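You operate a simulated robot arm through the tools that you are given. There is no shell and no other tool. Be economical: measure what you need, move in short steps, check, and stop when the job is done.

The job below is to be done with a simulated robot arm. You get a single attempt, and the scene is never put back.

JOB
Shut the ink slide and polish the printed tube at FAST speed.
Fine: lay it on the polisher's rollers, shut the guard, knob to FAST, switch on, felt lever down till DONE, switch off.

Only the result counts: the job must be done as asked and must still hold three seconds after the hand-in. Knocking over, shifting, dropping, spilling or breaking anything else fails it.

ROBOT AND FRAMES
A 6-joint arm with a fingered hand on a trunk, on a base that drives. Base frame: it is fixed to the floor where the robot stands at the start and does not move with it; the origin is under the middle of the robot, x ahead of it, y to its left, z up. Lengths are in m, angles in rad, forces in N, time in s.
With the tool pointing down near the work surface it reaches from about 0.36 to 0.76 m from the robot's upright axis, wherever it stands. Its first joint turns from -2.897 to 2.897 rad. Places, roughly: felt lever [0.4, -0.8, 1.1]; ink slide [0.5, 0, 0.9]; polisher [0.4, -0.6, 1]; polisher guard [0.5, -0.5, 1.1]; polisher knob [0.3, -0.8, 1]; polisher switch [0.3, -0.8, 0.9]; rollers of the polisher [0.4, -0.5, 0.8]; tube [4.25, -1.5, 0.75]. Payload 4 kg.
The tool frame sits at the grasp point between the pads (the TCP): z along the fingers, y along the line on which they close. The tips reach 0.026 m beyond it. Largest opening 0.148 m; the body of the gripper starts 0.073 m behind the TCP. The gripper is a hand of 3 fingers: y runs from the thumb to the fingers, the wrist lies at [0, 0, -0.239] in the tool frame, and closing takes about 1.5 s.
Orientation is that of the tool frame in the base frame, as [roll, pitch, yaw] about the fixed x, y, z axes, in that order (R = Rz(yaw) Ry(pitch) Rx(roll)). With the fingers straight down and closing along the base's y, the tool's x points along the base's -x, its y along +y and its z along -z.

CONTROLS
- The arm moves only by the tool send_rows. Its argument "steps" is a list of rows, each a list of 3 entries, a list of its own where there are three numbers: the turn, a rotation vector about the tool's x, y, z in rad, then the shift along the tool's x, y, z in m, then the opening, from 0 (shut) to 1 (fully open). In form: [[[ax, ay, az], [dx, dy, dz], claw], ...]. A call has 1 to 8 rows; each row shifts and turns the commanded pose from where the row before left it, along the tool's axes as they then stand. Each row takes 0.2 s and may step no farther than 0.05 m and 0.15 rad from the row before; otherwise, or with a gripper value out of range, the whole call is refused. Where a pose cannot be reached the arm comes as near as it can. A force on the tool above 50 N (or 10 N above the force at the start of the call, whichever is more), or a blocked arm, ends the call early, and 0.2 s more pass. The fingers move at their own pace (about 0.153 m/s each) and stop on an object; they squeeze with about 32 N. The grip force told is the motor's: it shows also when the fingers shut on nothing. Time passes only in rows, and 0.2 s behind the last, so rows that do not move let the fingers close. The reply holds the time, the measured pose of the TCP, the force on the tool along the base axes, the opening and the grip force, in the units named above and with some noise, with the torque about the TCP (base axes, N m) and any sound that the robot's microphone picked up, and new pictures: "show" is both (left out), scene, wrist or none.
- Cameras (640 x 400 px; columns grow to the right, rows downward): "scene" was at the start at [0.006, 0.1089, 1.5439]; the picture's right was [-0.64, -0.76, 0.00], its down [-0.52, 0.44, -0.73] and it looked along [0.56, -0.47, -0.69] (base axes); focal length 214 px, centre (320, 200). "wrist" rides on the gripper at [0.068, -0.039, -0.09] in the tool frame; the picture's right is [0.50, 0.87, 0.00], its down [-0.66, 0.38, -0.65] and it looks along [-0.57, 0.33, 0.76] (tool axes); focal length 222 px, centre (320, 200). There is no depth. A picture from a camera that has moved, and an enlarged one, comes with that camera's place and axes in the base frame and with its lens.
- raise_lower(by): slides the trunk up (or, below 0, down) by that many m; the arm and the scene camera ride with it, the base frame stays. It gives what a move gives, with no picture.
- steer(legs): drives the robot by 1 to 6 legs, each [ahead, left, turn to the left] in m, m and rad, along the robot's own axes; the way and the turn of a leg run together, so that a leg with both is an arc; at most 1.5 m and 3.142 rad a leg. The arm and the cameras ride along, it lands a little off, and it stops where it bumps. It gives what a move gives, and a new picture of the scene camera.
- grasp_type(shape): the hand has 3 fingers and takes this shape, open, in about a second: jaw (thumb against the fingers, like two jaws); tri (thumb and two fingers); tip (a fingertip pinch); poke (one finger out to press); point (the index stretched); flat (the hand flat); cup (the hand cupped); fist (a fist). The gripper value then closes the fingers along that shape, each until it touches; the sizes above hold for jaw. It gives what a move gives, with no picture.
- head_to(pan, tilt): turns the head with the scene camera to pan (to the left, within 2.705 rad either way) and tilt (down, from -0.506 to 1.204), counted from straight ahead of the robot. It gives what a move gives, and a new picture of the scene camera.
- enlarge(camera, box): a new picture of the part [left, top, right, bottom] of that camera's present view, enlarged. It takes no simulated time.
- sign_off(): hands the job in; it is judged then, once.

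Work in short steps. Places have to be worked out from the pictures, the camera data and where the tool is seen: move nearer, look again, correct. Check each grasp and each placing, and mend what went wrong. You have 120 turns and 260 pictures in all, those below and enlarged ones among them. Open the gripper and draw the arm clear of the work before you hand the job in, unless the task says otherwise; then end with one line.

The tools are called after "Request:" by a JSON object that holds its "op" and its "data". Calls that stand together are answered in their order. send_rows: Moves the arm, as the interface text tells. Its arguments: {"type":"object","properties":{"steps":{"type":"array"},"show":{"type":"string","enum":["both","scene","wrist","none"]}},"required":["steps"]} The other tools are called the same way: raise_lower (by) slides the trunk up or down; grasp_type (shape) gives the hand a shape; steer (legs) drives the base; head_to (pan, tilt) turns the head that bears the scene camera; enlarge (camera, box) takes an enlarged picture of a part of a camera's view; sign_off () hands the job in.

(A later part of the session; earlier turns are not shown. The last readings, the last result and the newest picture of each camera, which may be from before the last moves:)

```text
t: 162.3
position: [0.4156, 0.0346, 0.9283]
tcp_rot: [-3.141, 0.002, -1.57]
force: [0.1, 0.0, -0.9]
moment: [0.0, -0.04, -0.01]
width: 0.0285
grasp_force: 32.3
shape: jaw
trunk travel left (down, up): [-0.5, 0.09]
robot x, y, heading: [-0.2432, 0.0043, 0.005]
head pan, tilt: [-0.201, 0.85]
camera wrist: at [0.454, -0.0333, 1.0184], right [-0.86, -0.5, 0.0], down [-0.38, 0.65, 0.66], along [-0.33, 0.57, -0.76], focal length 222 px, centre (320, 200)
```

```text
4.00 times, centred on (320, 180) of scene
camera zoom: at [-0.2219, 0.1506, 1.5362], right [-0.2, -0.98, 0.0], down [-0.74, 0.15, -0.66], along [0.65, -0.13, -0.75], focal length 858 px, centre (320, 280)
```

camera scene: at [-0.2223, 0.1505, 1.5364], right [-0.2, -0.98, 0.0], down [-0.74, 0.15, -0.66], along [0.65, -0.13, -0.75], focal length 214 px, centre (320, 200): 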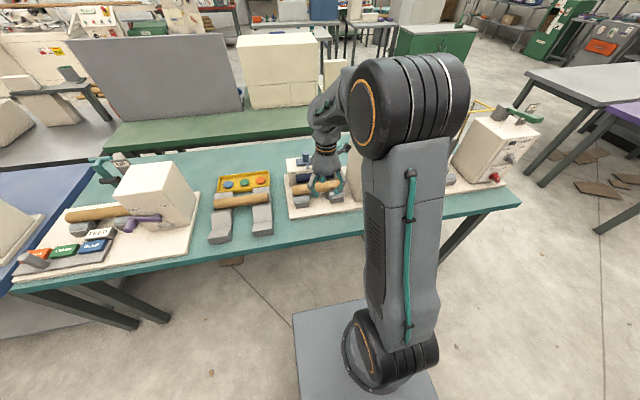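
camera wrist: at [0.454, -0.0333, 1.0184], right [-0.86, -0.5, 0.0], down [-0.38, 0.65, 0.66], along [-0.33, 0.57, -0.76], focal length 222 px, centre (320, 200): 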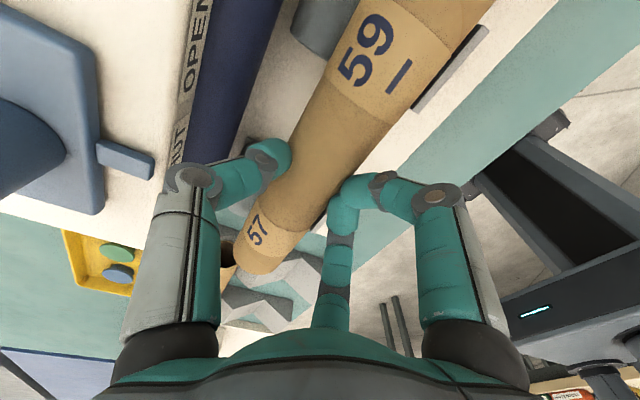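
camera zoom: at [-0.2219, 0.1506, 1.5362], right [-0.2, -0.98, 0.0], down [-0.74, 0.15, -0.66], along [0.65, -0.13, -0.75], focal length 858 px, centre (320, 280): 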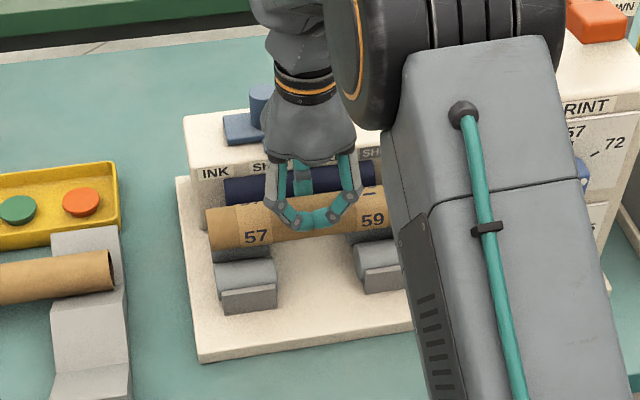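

The tube is lifted level and secure. I raise to z≈1.08, then back the base away and drive right toward the polisher.

Request:
{"op": "send_rows", "data": {"steps": [[[0, 0, 0], [0, 0, -0.05], 0.0], [[0, 0, 0], [0, 0, -0.05], 0.0], [[0, 0, 0], [0, 0, -0.05], 0.0]], "show": "none"}}

Request:
{"op": "steer", "data": {"legs": [[-0.25, 0, 0], [0, -0.45, 0]]}}

Request:
{"op": "head_to", "data": {"pan": -0.1, "tilt": 0.7}}

Request:
{"op": "enlarge", "data": {"camera": "scene", "box": [230, 110, 450, 250]}}

```text
t: 163.2
position: [0.4146, 0.0343, 1.0804]
tcp_rot: [-3.141, 0.002, -1.569]
force: [0.5, -0.5, -1.3]
moment: [-0.03, -0.03, 0.0]
width: 0.0211
grasp_force: 32.2
shape: jaw
trunk travel left (down, up): [-0.5, 0.09]
robot x, y, heading: [-0.2414, 0.0042, 0.006]
head pan, tilt: [-0.201, 0.85]
```

```text
t: 167.3
position: [0.1663, -0.4183, 1.0785]
tcp_rot: [3.141, 0.001, -1.573]
force: [0.5, -0.1, -0.1]
moment: [0.0, 0.0, -0.02]
width: 0.0212
grasp_force: 31.9
shape: jaw
trunk travel left (down, up): [-0.5, 0.09]
robot x, y, heading: [-0.4883, -0.4465, 0.0]
head pan, tilt: [-0.201, 0.85]
camera scene: at [-0.4704, -0.2996, 1.5364], right [-0.2, -0.98, 0.0], down [-0.74, 0.15, -0.66], along [0.65, -0.13, -0.75], focal length 214 px, centre (320, 200)
```

scene: 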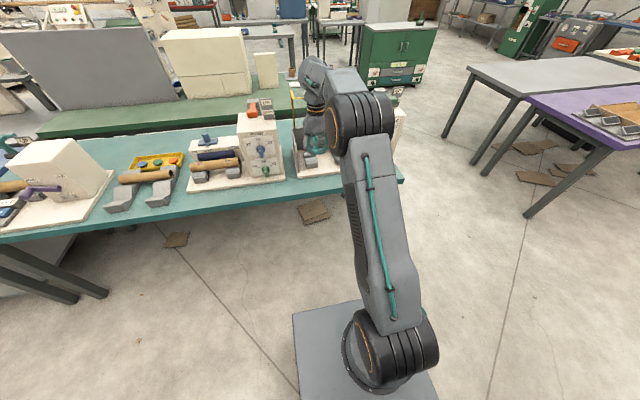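

```text
t: 168.0
position: [0.1655, -0.419, 1.0782]
tcp_rot: [-3.141, 0.001, -1.572]
force: [0.2, -0.1, 0.3]
moment: [-0.01, -0.01, 0.03]
width: 0.0209
grasp_force: 32.0
shape: jaw
trunk travel left (down, up): [-0.5, 0.09]
robot x, y, heading: [-0.4884, -0.4481, 0.002]
head pan, tilt: [-0.099, 0.7]
camera scene: at [-0.4626, -0.2924, 1.5486], right [-0.1, -0.99, 0.0], down [-0.64, 0.06, -0.76], along [0.76, -0.08, -0.64], focal length 214 px, centre (320, 200)
```

scene: 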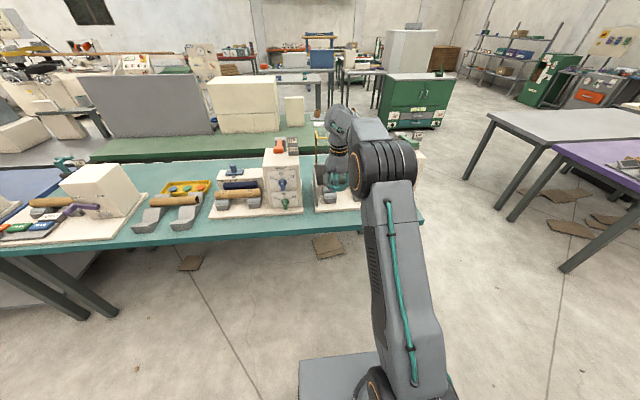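

```text
2.86 times, centred on (340, 180) of scene
camera zoom: at [-0.4626, -0.2924, 1.5486], right [-0.1, -0.99, 0.0], down [-0.64, 0.06, -0.76], along [0.76, -0.08, -0.64], focal length 613 px, centre (263, 257)
```

zoom: 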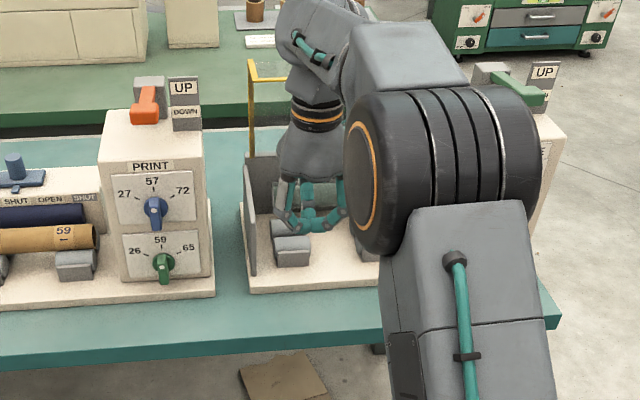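

The tube slipped out and lies back on the printer's rollers (the gripper closed to 21 mm on nothing). I drive back, open, and look at the tube before a deeper, slightly tilted grip.

Request:
{"op": "steer", "data": {"legs": [[0, 0.45, 0], [0.25, 0, 0]]}}

Request:
{"op": "send_rows", "data": {"steps": [[[0, 0, 0], [0, 0, 0], 0.41], [[0, 0, 0], [0, 0, 0], 0.41]], "show": "wrist"}}

Request:
{"op": "enlarge", "data": {"camera": "scene", "box": [220, 90, 400, 220]}}

```text
t: 172.1
position: [0.4159, 0.0386, 1.0781]
tcp_rot: [3.141, 0.002, -1.569]
force: [0.0, 0.2, -0.9]
moment: [0.0, 0.0, -0.02]
width: 0.0211
grasp_force: 32.2
shape: jaw
trunk travel left (down, up): [-0.5, 0.09]
robot x, y, heading: [-0.2381, 0.0081, 0.005]
head pan, tilt: [-0.099, 0.7]
camera scene: at [-0.213, 0.1619, 1.5486], right [-0.09, -1.0, 0.0], down [-0.64, 0.06, -0.76], along [0.76, -0.07, -0.64], focal length 214 px, centre (320, 200)
```

scene: 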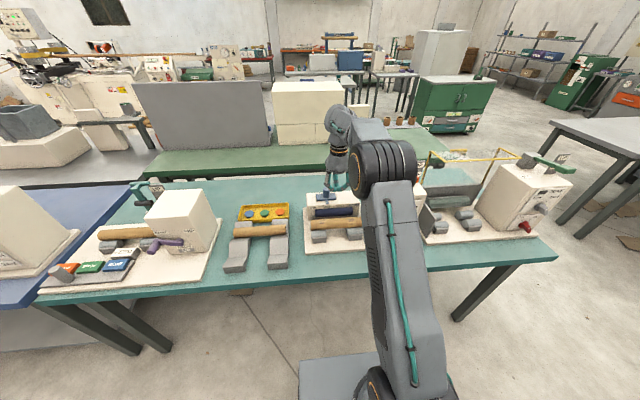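

```text
t: 172.7
position: [0.4149, 0.0401, 1.0788]
tcp_rot: [-3.141, 0.003, -1.568]
force: [0.4, -0.3, 0.4]
moment: [0.0, 0.0, 0.02]
width: 0.0606
grasp_force: 0.1
shape: jaw
trunk travel left (down, up): [-0.5, 0.09]
robot x, y, heading: [-0.2402, 0.0078, 0.006]
head pan, tilt: [-0.099, 0.7]
camera wrist: at [0.4546, -0.0284, 1.169], right [-0.86, -0.5, 0.0], down [-0.38, 0.65, 0.66], along [-0.33, 0.57, -0.76], focal length 222 px, centre (320, 200)
```

wrist: 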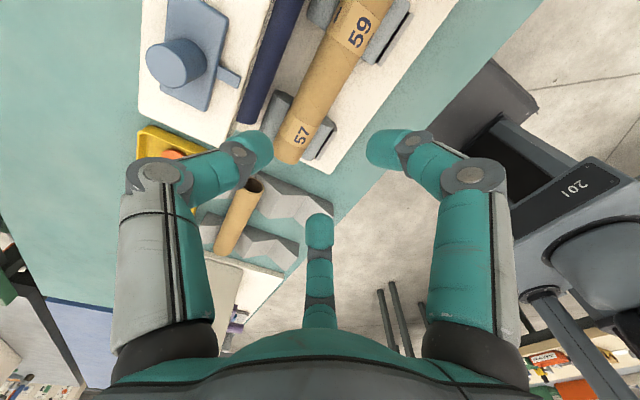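

```text
3.08 times, centred on (310, 155) of scene
camera zoom: at [-0.2131, 0.1619, 1.5487], right [-0.09, -1.0, 0.0], down [-0.64, 0.06, -0.76], along [0.76, -0.07, -0.64], focal length 660 px, centre (351, 338)
```

zoom: 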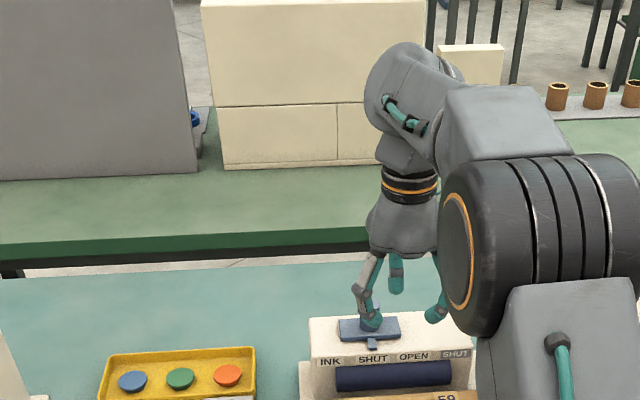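

The tube sits properly on its rollers. I tilt the hand 0.25 rad toward me (lifts the thumb away from the ink roller) and move to a stand-off along the tool axis.

Request:
{"op": "send_rows", "data": {"steps": [[[0.125, 0, 0], [0, 0, 0], 0.4], [[0.125, 0, 0], [0, 0, 0], 0.4], [[0, 0, 0], [0.002, 0.016, 0.039], 0.4], [[0, 0, 0], [0.002, 0.016, 0.039], 0.4], [[0, 0, 0], [0.002, 0.016, 0.039], 0.4]], "show": "wrist"}}

Request:
{"op": "enlarge", "data": {"camera": "scene", "box": [270, 150, 410, 260]}}

```text
t: 173.9
position: [0.4163, 0.0171, 0.9725]
tcp_rot: [-2.901, 0.042, -1.56]
force: [0.7, 1.0, 0.9]
moment: [0.0, -0.02, -0.03]
width: 0.0595
grasp_force: 0.0
shape: jaw
out of reach, approached as far as the arm can: row 3, 4, 5
trunk travel left (down, up): [-0.5, 0.09]
robot x, y, heading: [-0.2368, 0.0103, 0.002]
head pan, tilt: [-0.099, 0.7]
camera wrist: at [0.4332, -0.0555, 1.0675], right [-0.83, -0.5, -0.23], down [-0.53, 0.63, 0.57], along [-0.14, 0.6, -0.79], focal length 222 px, centre (320, 200)
```

wrist: 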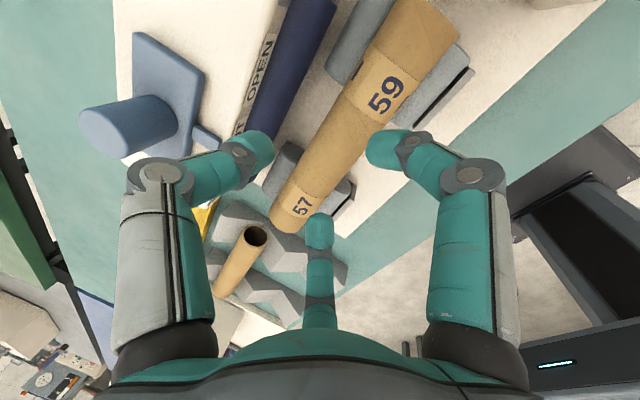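

```text
3.64 times, centred on (340, 205) of scene
camera zoom: at [-0.2134, 0.1621, 1.5487], right [-0.09, -1.0, 0.0], down [-0.64, 0.06, -0.77], along [0.76, -0.07, -0.64], focal length 780 px, centre (247, 182)
```

zoom: 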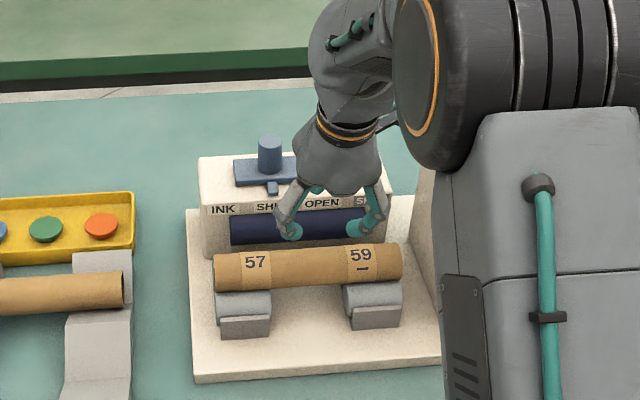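

Too folded again; I back the base 0.1 m more.

Request:
{"op": "steer", "data": {"legs": [[-0.1, 0, 0]]}}

Request:
{"op": "send_rows", "data": {"steps": [[[0, 0.03, 0], [-0.008, -0.04, 0.01], 0.4], [[0, 0.012, 0], [-0.009, -0.04, 0.01], 0.4]], "show": "wrist"}}

```text
t: 175.1
position: [0.3171, 0.0162, 0.9732]
tcp_rot: [-2.902, 0.042, -1.557]
force: [0.6, -0.2, 0.2]
moment: [0.02, 0.01, -0.04]
width: 0.0596
grasp_force: 0.0
shape: jaw
trunk travel left (down, up): [-0.5, 0.09]
robot x, y, heading: [-0.3414, 0.0069, 0.006]
head pan, tilt: [-0.099, 0.7]
camera scene: at [-0.3131, 0.1614, 1.5487], right [-0.09, -1.0, 0.0], down [-0.64, 0.06, -0.77], along [0.76, -0.07, -0.64], focal length 214 px, centre (320, 200)
```

scene: 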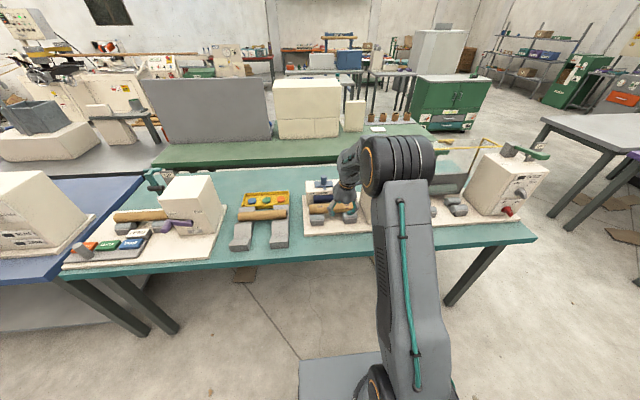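

```text
t: 175.7
position: [0.4031, 0.0319, 0.9748]
tcp_rot: [-2.902, 0.002, -1.57]
force: [0.1, 0.7, -0.2]
moment: [0.01, 0.0, -0.04]
width: 0.0596
grasp_force: 0.1
shape: jaw
out of reach, approached as far as the arm can: row 1
trunk travel left (down, up): [-0.5, 0.09]
robot x, y, heading: [-0.341, 0.0074, 0.007]
head pan, tilt: [-0.099, 0.7]
camera wrist: at [0.4187, -0.0363, 1.0728], right [-0.84, -0.5, -0.21], down [-0.52, 0.65, 0.55], along [-0.14, 0.57, -0.81], focal length 222 px, centre (320, 200)
```

wrist: 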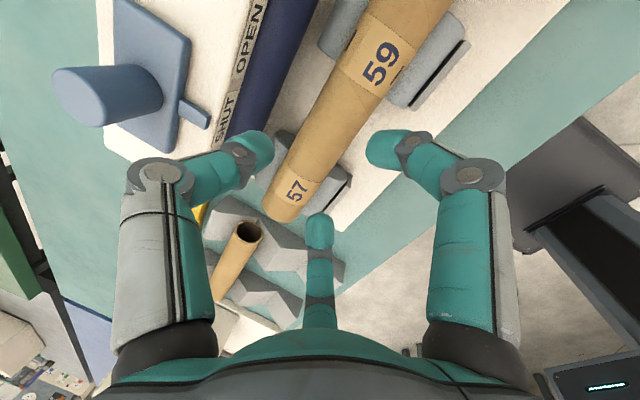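

Tube centre reads x≈0.416. I advance along the tool axis to it in steps.

Request:
{"op": "send_rows", "data": {"steps": [[[0, 0, 0], [-0.002, 0.007, 0.03], 0.4], [[0, 0, 0], [0, 0, 0.03], 0.4]], "show": "wrist"}}

Request:
{"op": "enlarge", "data": {"camera": "scene", "box": [270, 150, 410, 260]}}

```text
t: 176.3
position: [0.417, 0.0306, 0.9254]
tcp_rot: [-2.904, 0.011, -1.564]
force: [-9.3, -1.3, 21.3]
moment: [-0.14, 0.51, -0.09]
width: 0.0615
grasp_force: 0.0
shape: jaw
out of reach, approached as far as the arm can: row 1, 2
trunk travel left (down, up): [-0.5, 0.09]
robot x, y, heading: [-0.3393, 0.0063, 0.004]
head pan, tilt: [-0.099, 0.7]
camera wrist: at [0.4327, -0.0385, 1.0206], right [-0.84, -0.5, -0.21], down [-0.53, 0.65, 0.55], along [-0.14, 0.57, -0.81], focal length 222 px, centre (320, 200)
```

wrist: 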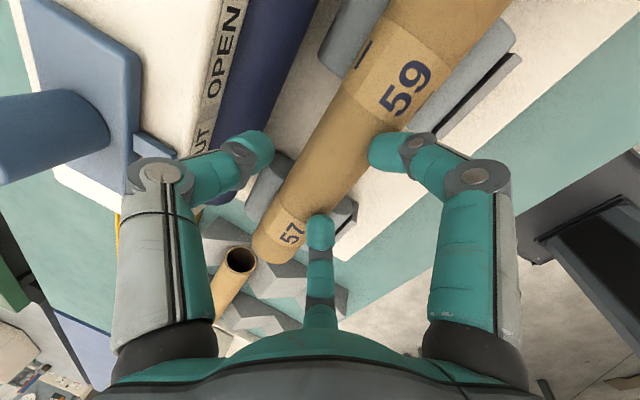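

```text
3.64 times, centred on (340, 205) of scene
camera zoom: at [-0.3163, 0.1613, 1.5493], right [-0.09, -1.0, 0.0], down [-0.64, 0.06, -0.77], along [0.76, -0.07, -0.64], focal length 780 px, centre (247, 182)
```

zoom: 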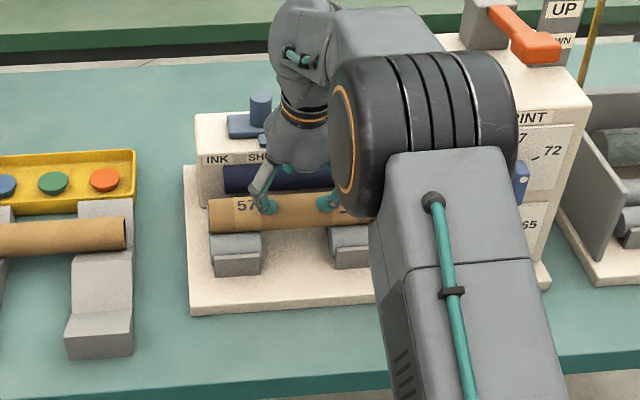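

The fingertips (which curl inward) landed on top of the tube: tips sit at y=+0.024/−0.038 in the tool frame, so I need a wider opening and a shift of ~1 cm toward me. Retreat, open to 0.52, shift, and bring the base 4 cm nearer.

Request:
{"op": "send_rows", "data": {"steps": [[[0, 0, 0], [0, 0, -0.03], 0.4], [[0, 0, 0], [0, 0, -0.03], 0.52], [[0, 0, 0], [0, 0.02, 0.0], 0.52]], "show": "none"}}

Request:
{"op": "steer", "data": {"legs": [[0.04, 0, 0]]}}

Request:
{"op": "send_rows", "data": {"steps": [[[0, 0, 0], [0, 0.038, 0.009], 0.52]], "show": "wrist"}}

```text
t: 177.1
position: [0.3841, 0.0298, 0.973]
tcp_rot: [-2.909, 0.009, -1.566]
force: [0.7, -0.8, 0.0]
moment: [-0.02, -0.03, 0.02]
width: 0.0763
grasp_force: 0.0
shape: jaw
trunk travel left (down, up): [-0.5, 0.09]
robot x, y, heading: [-0.3381, 0.0067, 0.005]
head pan, tilt: [-0.099, 0.7]
```

```text
t: 178.0
position: [0.4247, 0.0298, 0.9744]
tcp_rot: [-2.908, 0.009, -1.564]
force: [0.3, 1.0, 0.5]
moment: [0.03, 0.0, -0.01]
width: 0.0763
grasp_force: 0.0
shape: jaw
trunk travel left (down, up): [-0.5, 0.09]
robot x, y, heading: [-0.2977, 0.0062, 0.004]
head pan, tilt: [-0.099, 0.7]
camera scene: at [-0.2725, 0.1616, 1.5486], right [-0.09, -1.0, 0.0], down [-0.64, 0.06, -0.76], along [0.76, -0.07, -0.64], focal length 214 px, centre (320, 200)
```

scene: 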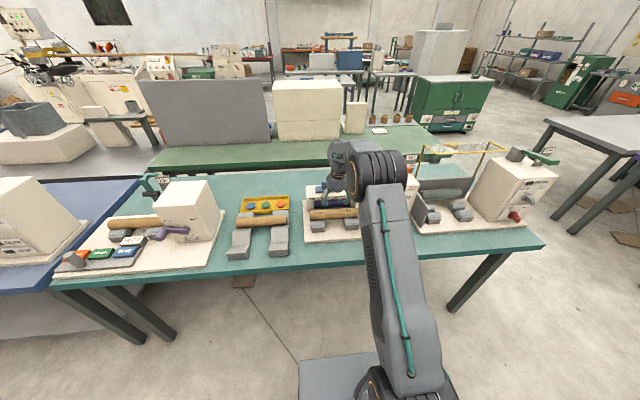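

```text
t: 178.4
position: [0.3951, 0.0258, 0.9613]
tcp_rot: [-2.915, 0.032, -1.559]
force: [0.8, -0.2, 0.1]
moment: [0.0, 0.03, 0.03]
width: 0.0766
grasp_force: 0.1
shape: jaw
out of reach, approached as far as the arm can: row 1
trunk travel left (down, up): [-0.5, 0.09]
robot x, y, heading: [-0.2997, 0.0089, 0.007]
head pan, tilt: [-0.099, 0.7]
camera wrist: at [0.4127, -0.0446, 1.0563], right [-0.84, -0.5, -0.21], down [-0.52, 0.63, 0.57], along [-0.15, 0.59, -0.79], focal length 222 px, centre (320, 200)
```

wrist: 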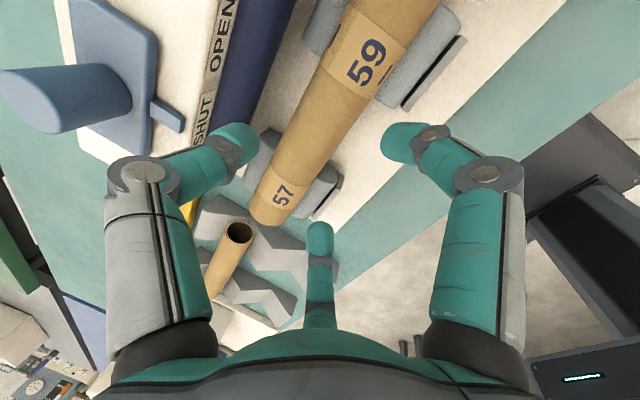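

The near side is what limits; base back 0.08 m, then continue.

Request:
{"op": "steer", "data": {"legs": [[-0.08, 0, 0]]}}

Request:
{"op": "send_rows", "data": {"steps": [[[0, 0.02, 0], [-0.004, -0.037, 0.01], 0.52], [[0, 0.012, 0], [-0.003, -0.033, 0.012], 0.52]], "show": "wrist"}}

```text
t: 179.4
position: [0.3154, 0.0261, 0.9612]
tcp_rot: [-2.913, 0.033, -1.563]
force: [1.6, -0.6, 0.3]
moment: [0.0, -0.03, -0.01]
width: 0.0766
grasp_force: 0.0
shape: jaw
trunk travel left (down, up): [-0.5, 0.09]
robot x, y, heading: [-0.3841, 0.0046, 0.004]
head pan, tilt: [-0.099, 0.7]
camera scene: at [-0.353, 0.1612, 1.5487], right [-0.09, -1.0, 0.0], down [-0.64, 0.06, -0.77], along [0.76, -0.07, -0.64], focal length 214 px, centre (320, 200)
```

scene: 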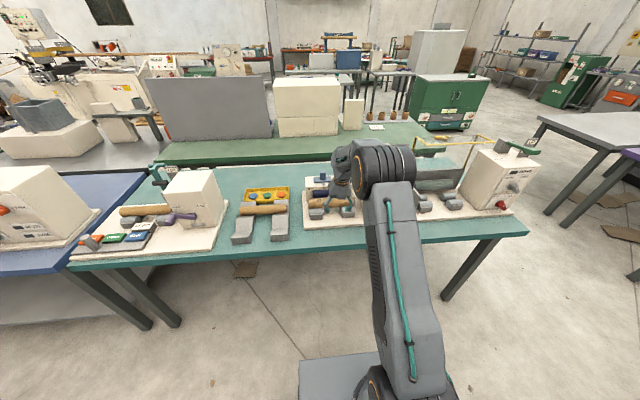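

```text
t: 180.0
position: [0.3883, 0.0336, 0.9563]
tcp_rot: [-2.913, 0.0, -1.571]
force: [0.7, 0.5, -0.6]
moment: [0.01, 0.06, -0.01]
width: 0.0765
grasp_force: 0.0
shape: jaw
trunk travel left (down, up): [-0.5, 0.09]
robot x, y, heading: [-0.3784, 0.0081, 0.005]
head pan, tilt: [-0.099, 0.7]
camera wrist: at [0.4059, -0.0351, 1.0531], right [-0.84, -0.5, -0.2], down [-0.52, 0.65, 0.55], along [-0.15, 0.57, -0.81], focal length 222 px, centre (320, 200)
```

wrist: 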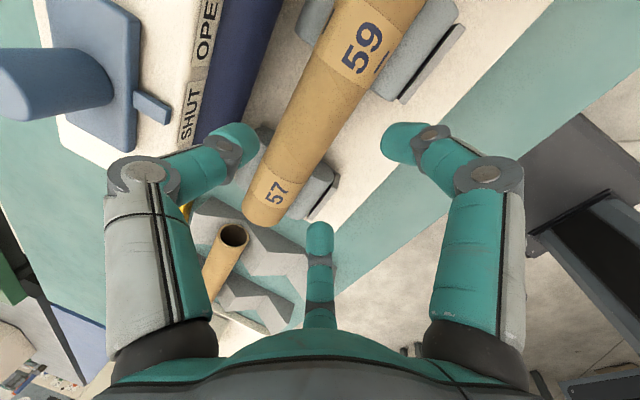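

Aligned along the approach axis; advance 5 cm, watching forces.

Request:
{"op": "send_rows", "data": {"steps": [[[0, 0, 0], [0, 0, 0.03], 0.52], [[0, 0, 0], [0, -0.001, 0.02], 0.52]], "show": "wrist"}}

Request:
{"op": "enlarge", "data": {"camera": "scene", "box": [270, 150, 410, 260]}}

```text
t: 180.6
position: [0.401, 0.0326, 0.9074]
tcp_rot: [-2.914, 0.001, -1.57]
force: [0.1, -0.2, 0.4]
moment: [0.04, -0.01, 0.03]
width: 0.0766
grasp_force: 0.1
shape: jaw
trunk travel left (down, up): [-0.5, 0.09]
robot x, y, heading: [-0.382, 0.007, 0.0]
head pan, tilt: [-0.099, 0.7]
camera wrist: at [0.418, -0.0352, 1.0047], right [-0.84, -0.5, -0.2], down [-0.52, 0.65, 0.55], along [-0.15, 0.57, -0.81], focal length 222 px, centre (320, 200)
```

wrist: 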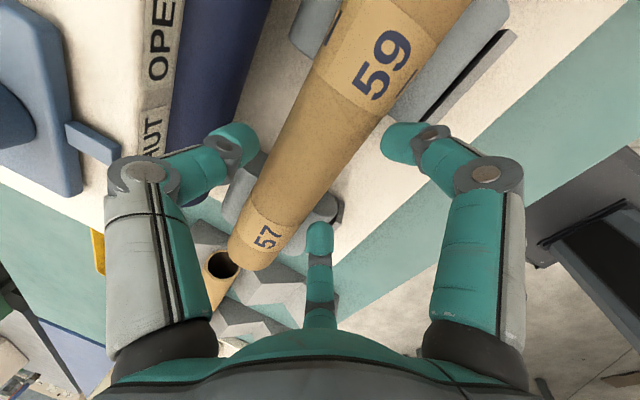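

```text
3.64 times, centred on (340, 205) of scene
camera zoom: at [-0.3523, 0.1612, 1.5487], right [-0.09, -1.0, 0.0], down [-0.64, 0.06, -0.76], along [0.76, -0.07, -0.64], focal length 780 px, centre (247, 182)
```

zoom: 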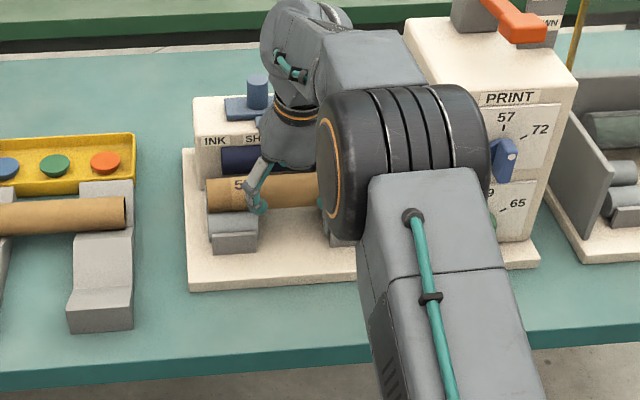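

No contact so far; 1.8 cm deeper, then close.

Request:
{"op": "send_rows", "data": {"steps": [[[0, 0, 0], [0, 0, 0.01], 0.52], [[0, 0, 0], [0, 0, 0.008], 0.52]], "show": "wrist"}}

```text
t: 181.2
position: [0.4049, 0.0318, 0.8914]
tcp_rot: [-2.912, -0.001, -1.57]
force: [0.0, -0.5, 4.2]
moment: [0.02, 0.06, 0.03]
width: 0.0753
grasp_force: 0.0
shape: jaw
trunk travel left (down, up): [-0.5, 0.09]
robot x, y, heading: [-0.3792, 0.0097, 0.004]
head pan, tilt: [-0.099, 0.7]
camera wrist: at [0.422, -0.0351, 0.9887], right [-0.84, -0.5, -0.2], down [-0.52, 0.65, 0.55], along [-0.15, 0.57, -0.81], focal length 222 px, centre (320, 200)
```

wrist: 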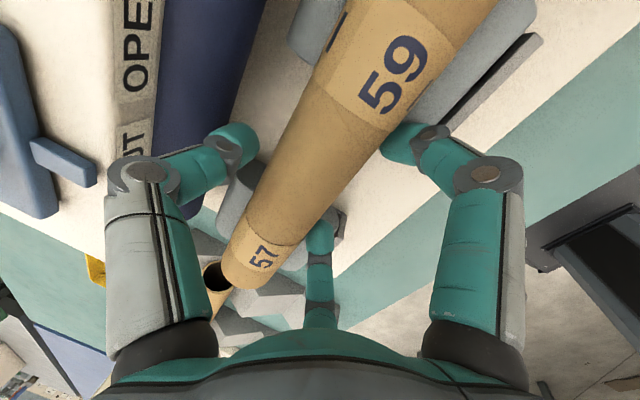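

Fingers straddle the tube beyond its middle. Close.

Request:
{"op": "send_rows", "data": {"steps": [[[0, 0, 0], [0, 0, 0], 0.3], [[0, 0, 0], [0, 0, 0], 0.15], [[0, 0, 0], [0, 0, 0], 0.0], [[0, 0, 0], [0, 0, 0], 0.0], [[0, 0, 0], [0, 0, 0], 0.0], [[0, 0, 0], [0, 0, 0], 0.0]], "show": "wrist"}}

```text
t: 182.6
position: [0.4046, 0.032, 0.8899]
tcp_rot: [-2.915, 0.001, -1.568]
force: [0.3, -0.2, 0.8]
moment: [0.0, 0.02, -0.02]
width: 0.0421
grasp_force: 31.8
shape: jaw
trunk travel left (down, up): [-0.5, 0.09]
robot x, y, heading: [-0.382, 0.0049, 0.004]
head pan, tilt: [-0.099, 0.7]
camera wrist: at [0.4221, -0.0349, 0.9874], right [-0.84, -0.5, -0.2], down [-0.52, 0.65, 0.55], along [-0.15, 0.57, -0.81], focal length 222 px, centre (320, 200)
```

wrist: 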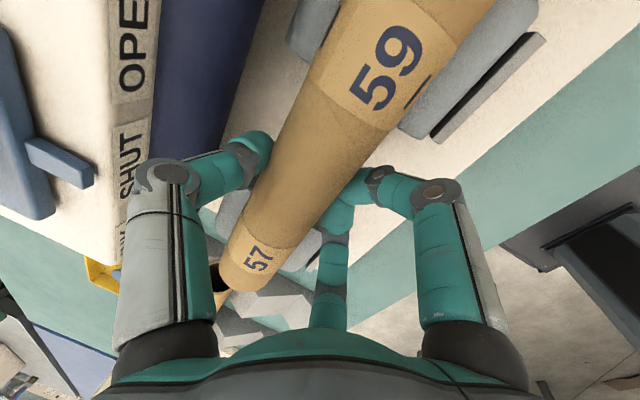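

Now 42 mm at 32 N: a proper grip around the diameter. Lift straight up.

Request:
{"op": "send_rows", "data": {"steps": [[[0, 0, 0], [0, -0.0045, -0.0195], 0.0], [[0, 0, 0], [0, -0.0068, -0.029], 0.0], [[0, 0, 0], [0, -0.009, -0.039], 0.0], [[0, 0, 0], [0, -0.009, -0.039], 0.0]], "show": "both"}}

```text
t: 183.6
position: [0.4046, 0.0316, 1.0207]
tcp_rot: [-2.914, -0.001, -1.569]
force: [0.1, 0.5, 0.1]
moment: [0.0, -0.01, 0.02]
width: 0.0418
grasp_force: 32.1
shape: jaw
trunk travel left (down, up): [-0.5, 0.09]
robot x, y, heading: [-0.3786, 0.0089, 0.007]
head pan, tilt: [-0.099, 0.7]
camera scene: at [-0.3527, 0.1612, 1.5486], right [-0.09, -1.0, 0.0], down [-0.64, 0.06, -0.76], along [0.76, -0.07, -0.64], focal length 214 px, centre (320, 200)
camera wrist: at [0.4209, -0.0352, 1.1173], right [-0.84, -0.5, -0.19], down [-0.52, 0.65, 0.55], along [-0.15, 0.57, -0.81], focal length 222 px, centre (320, 200)
```

scene: 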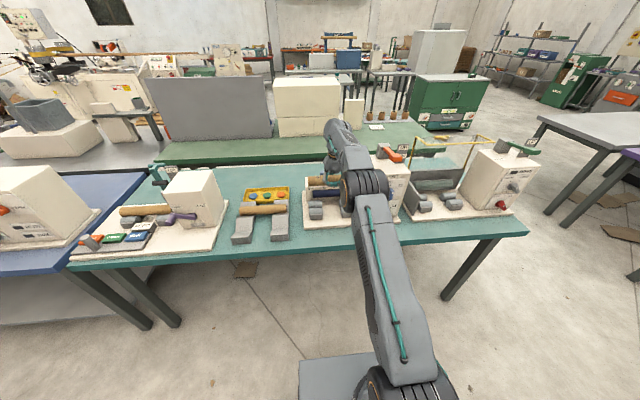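
wrist: 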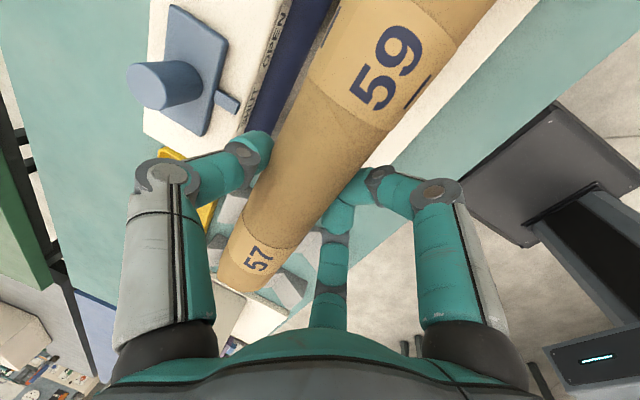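

The tube is firmly held. From triangulation, the polisher's tube seat centre ≈ (0.416, -0.51, 0.89), felt bar ≈ (0.49, -0.51, 0.90), and the guard is an L-frame hinged at the back wall with its open panel at z≈1.13, x 0.445–0.56. I back off and drive right in front of it.

Request:
{"op": "steer", "data": {"legs": [[-0.28, 0, 0], [0, -0.543, 0]]}}

Request:
{"op": "head_to", "data": {"pan": -0.05, "tilt": 0.65}}

Request:
{"op": "enlarge", "data": {"camera": "scene", "box": [240, 100, 440, 230]}}

Request:
{"op": "send_rows", "data": {"steps": [[[0, 0, 0], [0, 0, 0], 0.0]], "show": "wrist"}}

```text
t: 188.3
position: [0.1262, -0.5075, 1.0185]
tcp_rot: [-2.915, -0.001, -1.568]
force: [-0.1, 0.2, -0.1]
moment: [0.0, 0.01, 0.01]
width: 0.0417
grasp_force: 32.0
shape: jaw
trunk travel left (down, up): [-0.5, 0.09]
robot x, y, heading: [-0.6577, -0.5366, 0.008]
head pan, tilt: [-0.099, 0.7]
camera scene: at [-0.6309, -0.3806, 1.5487], right [-0.09, -1.0, 0.0], down [-0.64, 0.06, -0.76], along [0.76, -0.07, -0.64], focal length 214 px, centre (320, 200)
```

scene: 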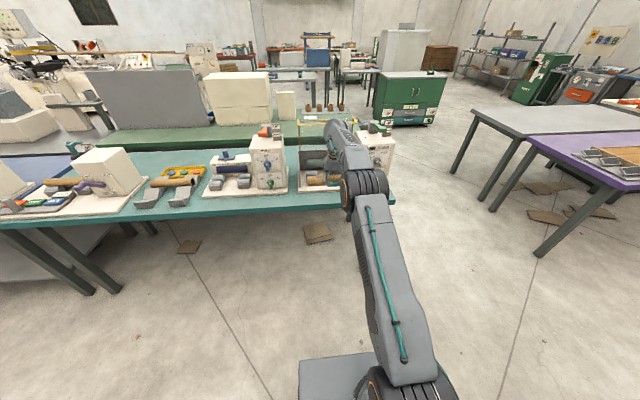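

```text
t: 188.9
position: [0.1259, -0.5075, 1.0196]
tcp_rot: [-2.917, -0.001, -1.567]
force: [-0.8, 1.1, -0.7]
moment: [0.0, 0.01, 0.0]
width: 0.0417
grasp_force: 31.8
shape: jaw
trunk travel left (down, up): [-0.5, 0.09]
robot x, y, heading: [-0.6588, -0.5374, 0.003]
head pan, tilt: [-0.051, 0.649]
camera scene: at [-0.6288, -0.3765, 1.553], right [-0.04, -1.0, 0.0], down [-0.6, 0.03, -0.8], along [0.8, -0.04, -0.6], focal length 214 px, centre (320, 200)
```

scene: 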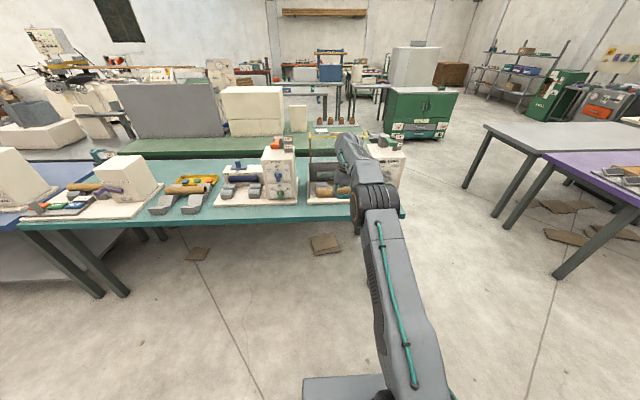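

```text
3.08 times, centred on (340, 165) of scene
camera zoom: at [-0.6288, -0.3765, 1.553], right [-0.04, -1.0, 0.0], down [-0.6, 0.03, -0.8], along [0.8, -0.04, -0.6], focal length 660 px, centre (258, 308)
```

zoom: 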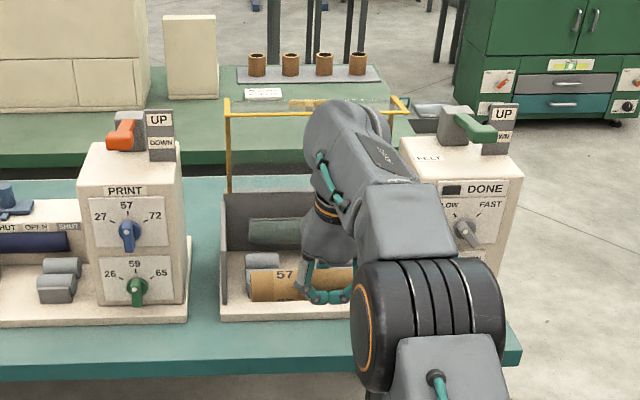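

```text
t: 189.3
position: [0.1262, -0.5078, 1.02]
tcp_rot: [-2.915, 0.001, -1.569]
force: [-0.4, 0.3, -0.7]
moment: [0.01, 0.02, 0.02]
width: 0.0414
grasp_force: 31.9
shape: jaw
trunk travel left (down, up): [-0.5, 0.09]
robot x, y, heading: [-0.6605, -0.5346, 0.006]
head pan, tilt: [-0.051, 0.649]
camera wrist: at [0.1431, -0.5755, 1.1169], right [-0.84, -0.5, -0.2], down [-0.52, 0.65, 0.55], along [-0.15, 0.57, -0.81], focal length 222 px, centre (320, 200)
```

wrist: 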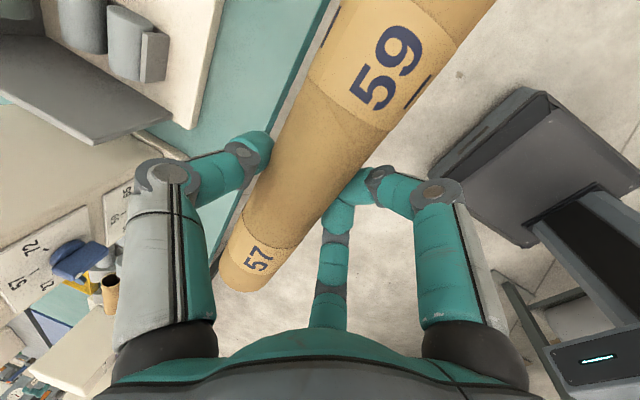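

I tilt the hand a bit more (to ~0.4 rad) for clearance under the open guard and lower to z≈0.95, still in front of the bench's machines.

Request:
{"op": "send_rows", "data": {"steps": [[[0.085, 0, 0], [0, 0, 0], 0.0], [[0.085, 0, 0], [0, 0, 0], 0.0], [[0, 0, 0], [0, 0.0136, 0.0322], 0.0], [[0, 0, 0], [0, 0.0136, 0.0322], 0.0]], "show": "wrist"}}

Request:
{"op": "enlarge", "data": {"camera": "scene", "box": [240, 100, 440, 230]}}

```text
t: 190.3
position: [0.1451, -0.5204, 0.9624]
tcp_rot: [-2.753, 0.018, -1.559]
force: [0.5, -0.4, -0.9]
moment: [0.02, 0.05, 0.03]
width: 0.0418
grasp_force: 32.5
shape: jaw
out of reach, approached as far as the arm can: row 2, 3, 4
trunk travel left (down, up): [-0.5, 0.09]
robot x, y, heading: [-0.6593, -0.5339, 0.007]
head pan, tilt: [-0.051, 0.649]
camera wrist: at [0.148, -0.59, 1.06], right [-0.8, -0.5, -0.34], down [-0.61, 0.64, 0.47], along [-0.02, 0.58, -0.81], focal length 222 px, centre (320, 200)
```

wrist: 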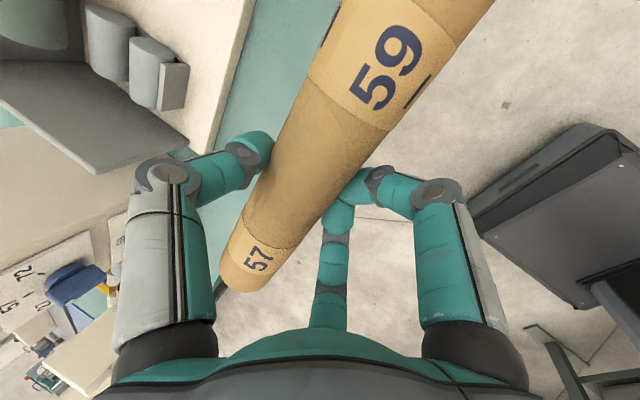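

```text
3.08 times, centred on (340, 165) of scene
camera zoom: at [-0.6287, -0.3765, 1.5531], right [-0.04, -1.0, 0.0], down [-0.6, 0.03, -0.8], along [0.8, -0.04, -0.6], focal length 660 px, centre (258, 308)
```

zoom: 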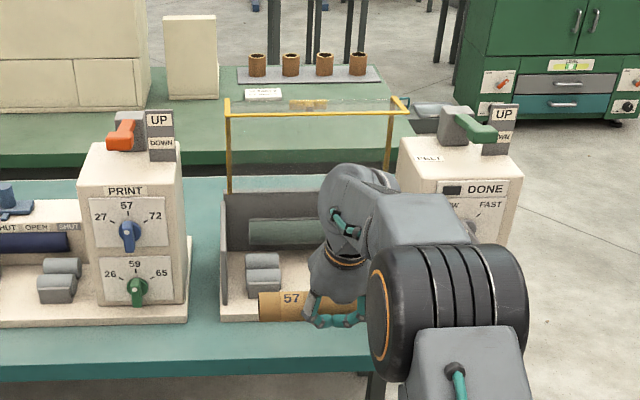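

The extra tilt is beyond the arm's range; the original tilt gives about 3 cm clearance under the guard bar by my estimate, so I restore it.

Request:
{"op": "send_rows", "data": {"steps": [[[-0.08, 0.009, 0], [-0.005, 0, 0], 0.0], [[-0.08, 0.009, 0], [-0.005, 0, 0], 0.0], [[0, 0, 0], [0, 0, 0], 0.0]], "show": "none"}}

```text
t: 191.1
position: [0.1466, -0.511, 0.9626]
tcp_rot: [-2.906, -0.018, -1.573]
force: [0.1, -0.1, -0.1]
moment: [0.01, 0.03, -0.01]
width: 0.0415
grasp_force: 32.5
shape: jaw
trunk travel left (down, up): [-0.5, 0.09]
robot x, y, heading: [-0.6557, -0.5335, 0.008]
head pan, tilt: [-0.051, 0.649]
```

Drive forward 0.2 m and look from the wrist and scene.

Request:
{"op": "send_rows", "data": {"steps": [[[0, -0.018, 0], [0, 0, 0], 0.0]], "show": "none"}}

Request:
{"op": "steer", "data": {"legs": [[0.19, 0, 0]]}}

Request:
{"op": "enlarge", "data": {"camera": "scene", "box": [240, 100, 440, 230]}}

Request:
{"op": "send_rows", "data": {"steps": [[[0, 0, 0], [0, 0, 0], 0.0]], "show": "wrist"}}

```text
t: 191.5
position: [0.1469, -0.5092, 0.9625]
tcp_rot: [-2.903, 0.0, -1.569]
force: [0.2, 0.4, -0.3]
moment: [0.02, 0.04, -0.01]
width: 0.0413
grasp_force: 32.1
shape: jaw
trunk travel left (down, up): [-0.5, 0.09]
robot x, y, heading: [-0.6573, -0.5337, 0.011]
head pan, tilt: [-0.051, 0.649]
```

```text
t: 193.1
position: [0.3349, -0.5067, 0.9623]
tcp_rot: [-2.903, -0.001, -1.567]
force: [-0.6, 0.9, -1.0]
moment: [-0.01, 0.03, -0.03]
width: 0.0416
grasp_force: 31.5
shape: jaw
trunk travel left (down, up): [-0.5, 0.09]
robot x, y, heading: [-0.4711, -0.534, 0.01]
head pan, tilt: [-0.051, 0.649]
camera scene: at [-0.4397, -0.3751, 1.553], right [-0.04, -1.0, 0.0], down [-0.6, 0.03, -0.8], along [0.8, -0.03, -0.6], focal length 214 px, centre (320, 200)
```

scene: 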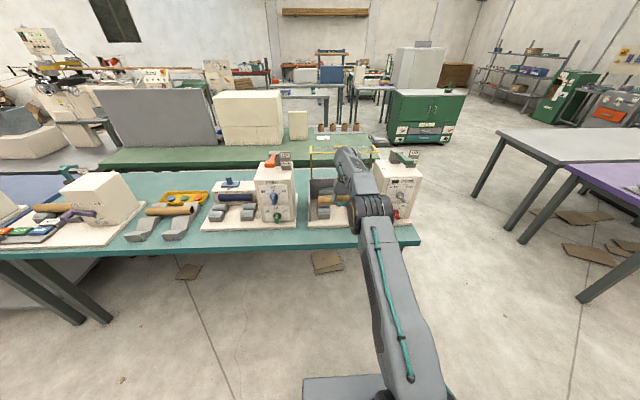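

```text
3.08 times, centred on (340, 165) of scene
camera zoom: at [-0.4397, -0.3751, 1.553], right [-0.04, -1.0, 0.0], down [-0.6, 0.03, -0.8], along [0.8, -0.03, -0.6], focal length 660 px, centre (258, 308)
```

zoom: 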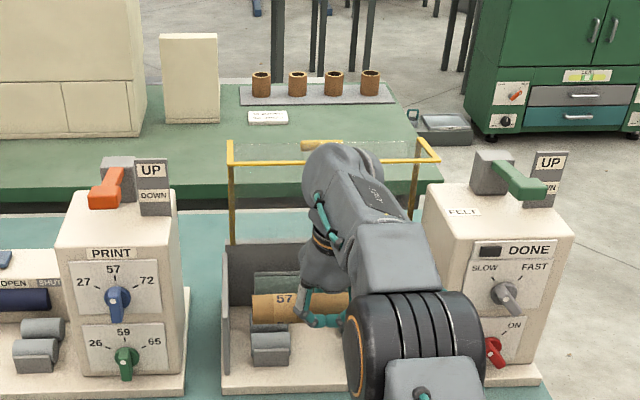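

```text
t: 193.5
position: [0.3355, -0.5076, 0.9624]
tcp_rot: [-2.905, 0.0, -1.566]
force: [0.3, 0.5, -0.4]
moment: [-0.04, 0.0, -0.03]
width: 0.0418
grasp_force: 31.4
shape: jaw
trunk travel left (down, up): [-0.5, 0.09]
robot x, y, heading: [-0.4667, -0.5372, 0.01]
head pan, tilt: [-0.051, 0.649]
camera wrist: at [0.3516, -0.5751, 1.0596], right [-0.84, -0.5, -0.2], down [-0.52, 0.65, 0.55], along [-0.14, 0.57, -0.81], focal length 222 px, centre (320, 200)
```

wrist: 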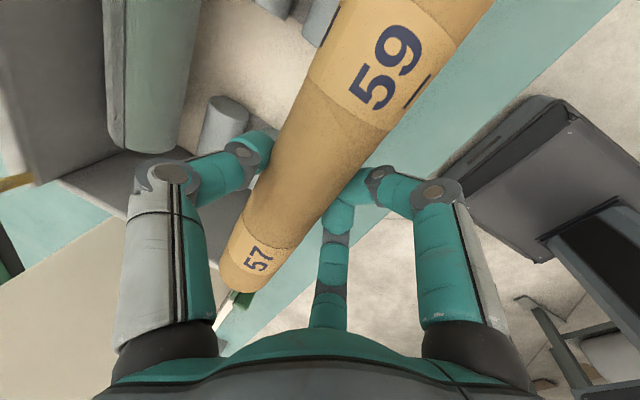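

The tube's left end lines up with the left stand just as in the printer. Forward 7 cm more with the base.

Request:
{"op": "steer", "data": {"legs": [[0.068, 0, 0]]}}

Request:
{"op": "enlarge", "data": {"camera": "scene", "box": [260, 110, 440, 230]}}

Request:
{"op": "send_rows", "data": {"steps": [[[0, 0, 0], [0, 0, 0], 0.0]], "show": "wrist"}}

```text
t: 194.5
position: [0.4052, -0.5066, 0.9614]
tcp_rot: [-2.904, 0.0, -1.567]
force: [0.3, 0.3, -0.1]
moment: [-0.01, 0.03, -0.03]
width: 0.0416
grasp_force: 32.2
shape: jaw
trunk travel left (down, up): [-0.5, 0.09]
robot x, y, heading: [-0.402, -0.5339, 0.007]
head pan, tilt: [-0.051, 0.649]
camera scene: at [-0.371, -0.3745, 1.553], right [-0.04, -1.0, 0.0], down [-0.6, 0.03, -0.8], along [0.8, -0.03, -0.6], focal length 214 px, centre (320, 200)
```

scene: 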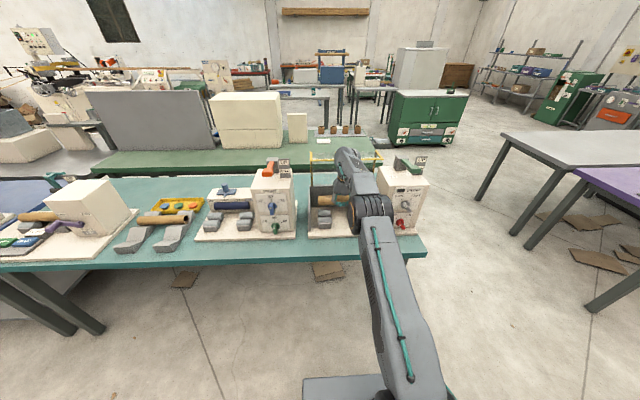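

```text
3.33 times, centred on (350, 170) of scene
camera zoom: at [-0.371, -0.3745, 1.553], right [-0.04, -1.0, 0.0], down [-0.6, 0.03, -0.8], along [0.8, -0.03, -0.6], focal length 715 px, centre (220, 300)
```

zoom: 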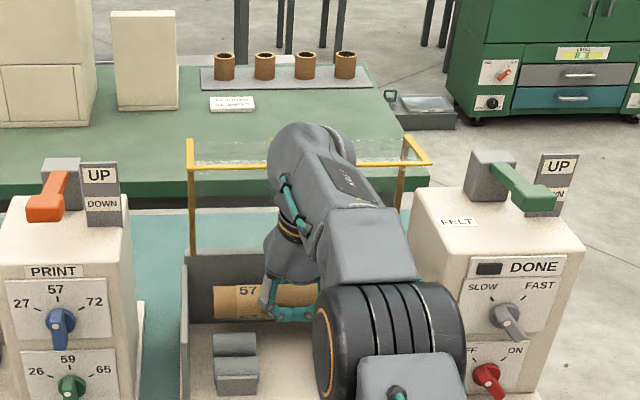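

```text
t: 194.9
position: [0.4039, -0.506, 0.9607]
tcp_rot: [-2.905, 0.0, -1.567]
force: [-0.6, 0.7, -0.9]
moment: [-0.01, 0.04, -0.02]
width: 0.0414
grasp_force: 32.7
shape: jaw
trunk travel left (down, up): [-0.5, 0.09]
robot x, y, heading: [-0.3979, -0.5349, 0.006]
head pan, tilt: [-0.051, 0.649]
camera wrist: at [0.4201, -0.5746, 1.0594], right [-0.84, -0.5, -0.2], down [-0.52, 0.65, 0.55], along [-0.14, 0.57, -0.81], focal length 222 px, centre (320, 200)
```

wrist: 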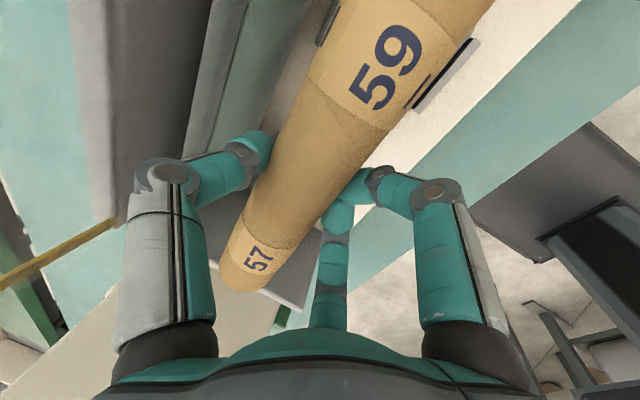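

Descend toward the rollers, gently.

Request:
{"op": "send_rows", "data": {"steps": [[[0, 0, 0], [0, 0.0071, 0.0292], 0.0], [[0, 0, 0], [0, 0.0059, 0.0243], 0.0], [[0, 0, 0], [0, 0.0024, 0.0097], 0.0]], "show": "wrist"}}

Request:
{"op": "enlarge", "data": {"camera": "scene", "box": [260, 110, 440, 230]}}

```text
t: 195.7
position: [0.4038, -0.5072, 0.8969]
tcp_rot: [-2.904, 0.0, -1.568]
force: [-0.1, 0.8, -1.2]
moment: [0.03, -0.01, 0.01]
width: 0.0418
grasp_force: 31.9
shape: jaw
trunk travel left (down, up): [-0.5, 0.09]
robot x, y, heading: [-0.3971, -0.5337, 0.009]
head pan, tilt: [-0.051, 0.649]
camera wrist: at [0.4205, -0.5742, 0.9941], right [-0.84, -0.5, -0.2], down [-0.52, 0.65, 0.55], along [-0.14, 0.57, -0.81], focal length 222 px, centre (320, 200)
```

wrist: 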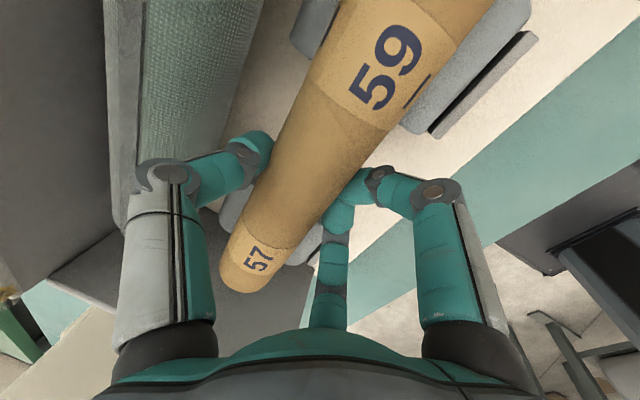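

```text
3.33 times, centred on (350, 170) of scene
camera zoom: at [-0.3713, -0.3745, 1.553], right [-0.04, -1.0, 0.0], down [-0.6, 0.03, -0.8], along [0.8, -0.03, -0.6], focal length 715 px, centre (220, 300)
```

zoom: 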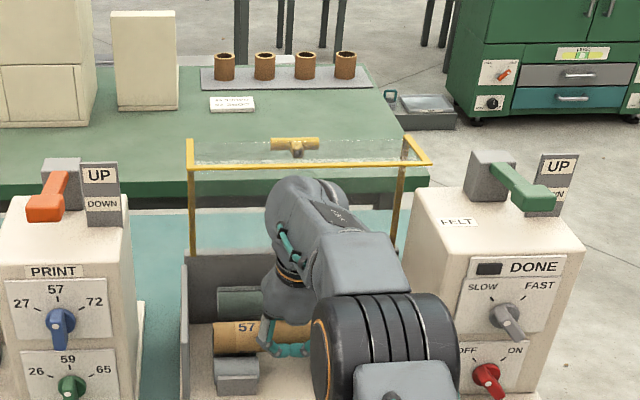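

Nearly the same view as on the printer's seat. Lower the last 8 mm.

Request:
{"op": "send_rows", "data": {"steps": [[[0, 0, 0], [0, 0.001, 0.004], 0.0], [[0, 0, 0], [0, 0.001, 0.003], 0.0], [[0, 0, 0], [0, 0.0005, 0.002], 0.0]], "show": "wrist"}}

```text
t: 196.5
position: [0.4036, -0.507, 0.8898]
tcp_rot: [-2.905, 0.001, -1.569]
force: [-0.8, 0.3, 1.6]
moment: [0.01, -0.01, -0.09]
width: 0.0417
grasp_force: 32.1
shape: jaw
trunk travel left (down, up): [-0.5, 0.09]
robot x, y, heading: [-0.4006, -0.5304, 0.008]
head pan, tilt: [-0.051, 0.649]
camera wrist: at [0.4201, -0.5744, 0.9855], right [-0.84, -0.5, -0.2], down [-0.52, 0.65, 0.55], along [-0.14, 0.57, -0.81], focal length 222 px, centre (320, 200)
```

wrist: 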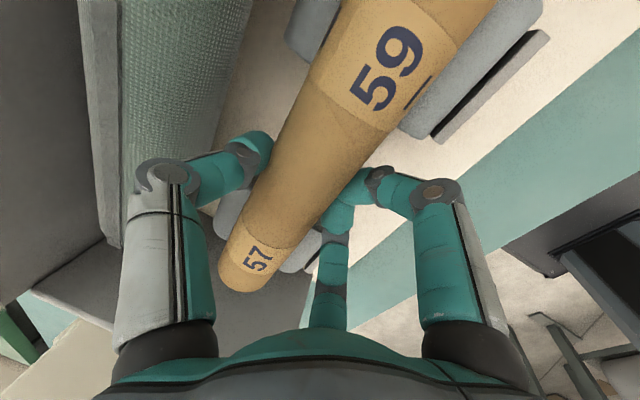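

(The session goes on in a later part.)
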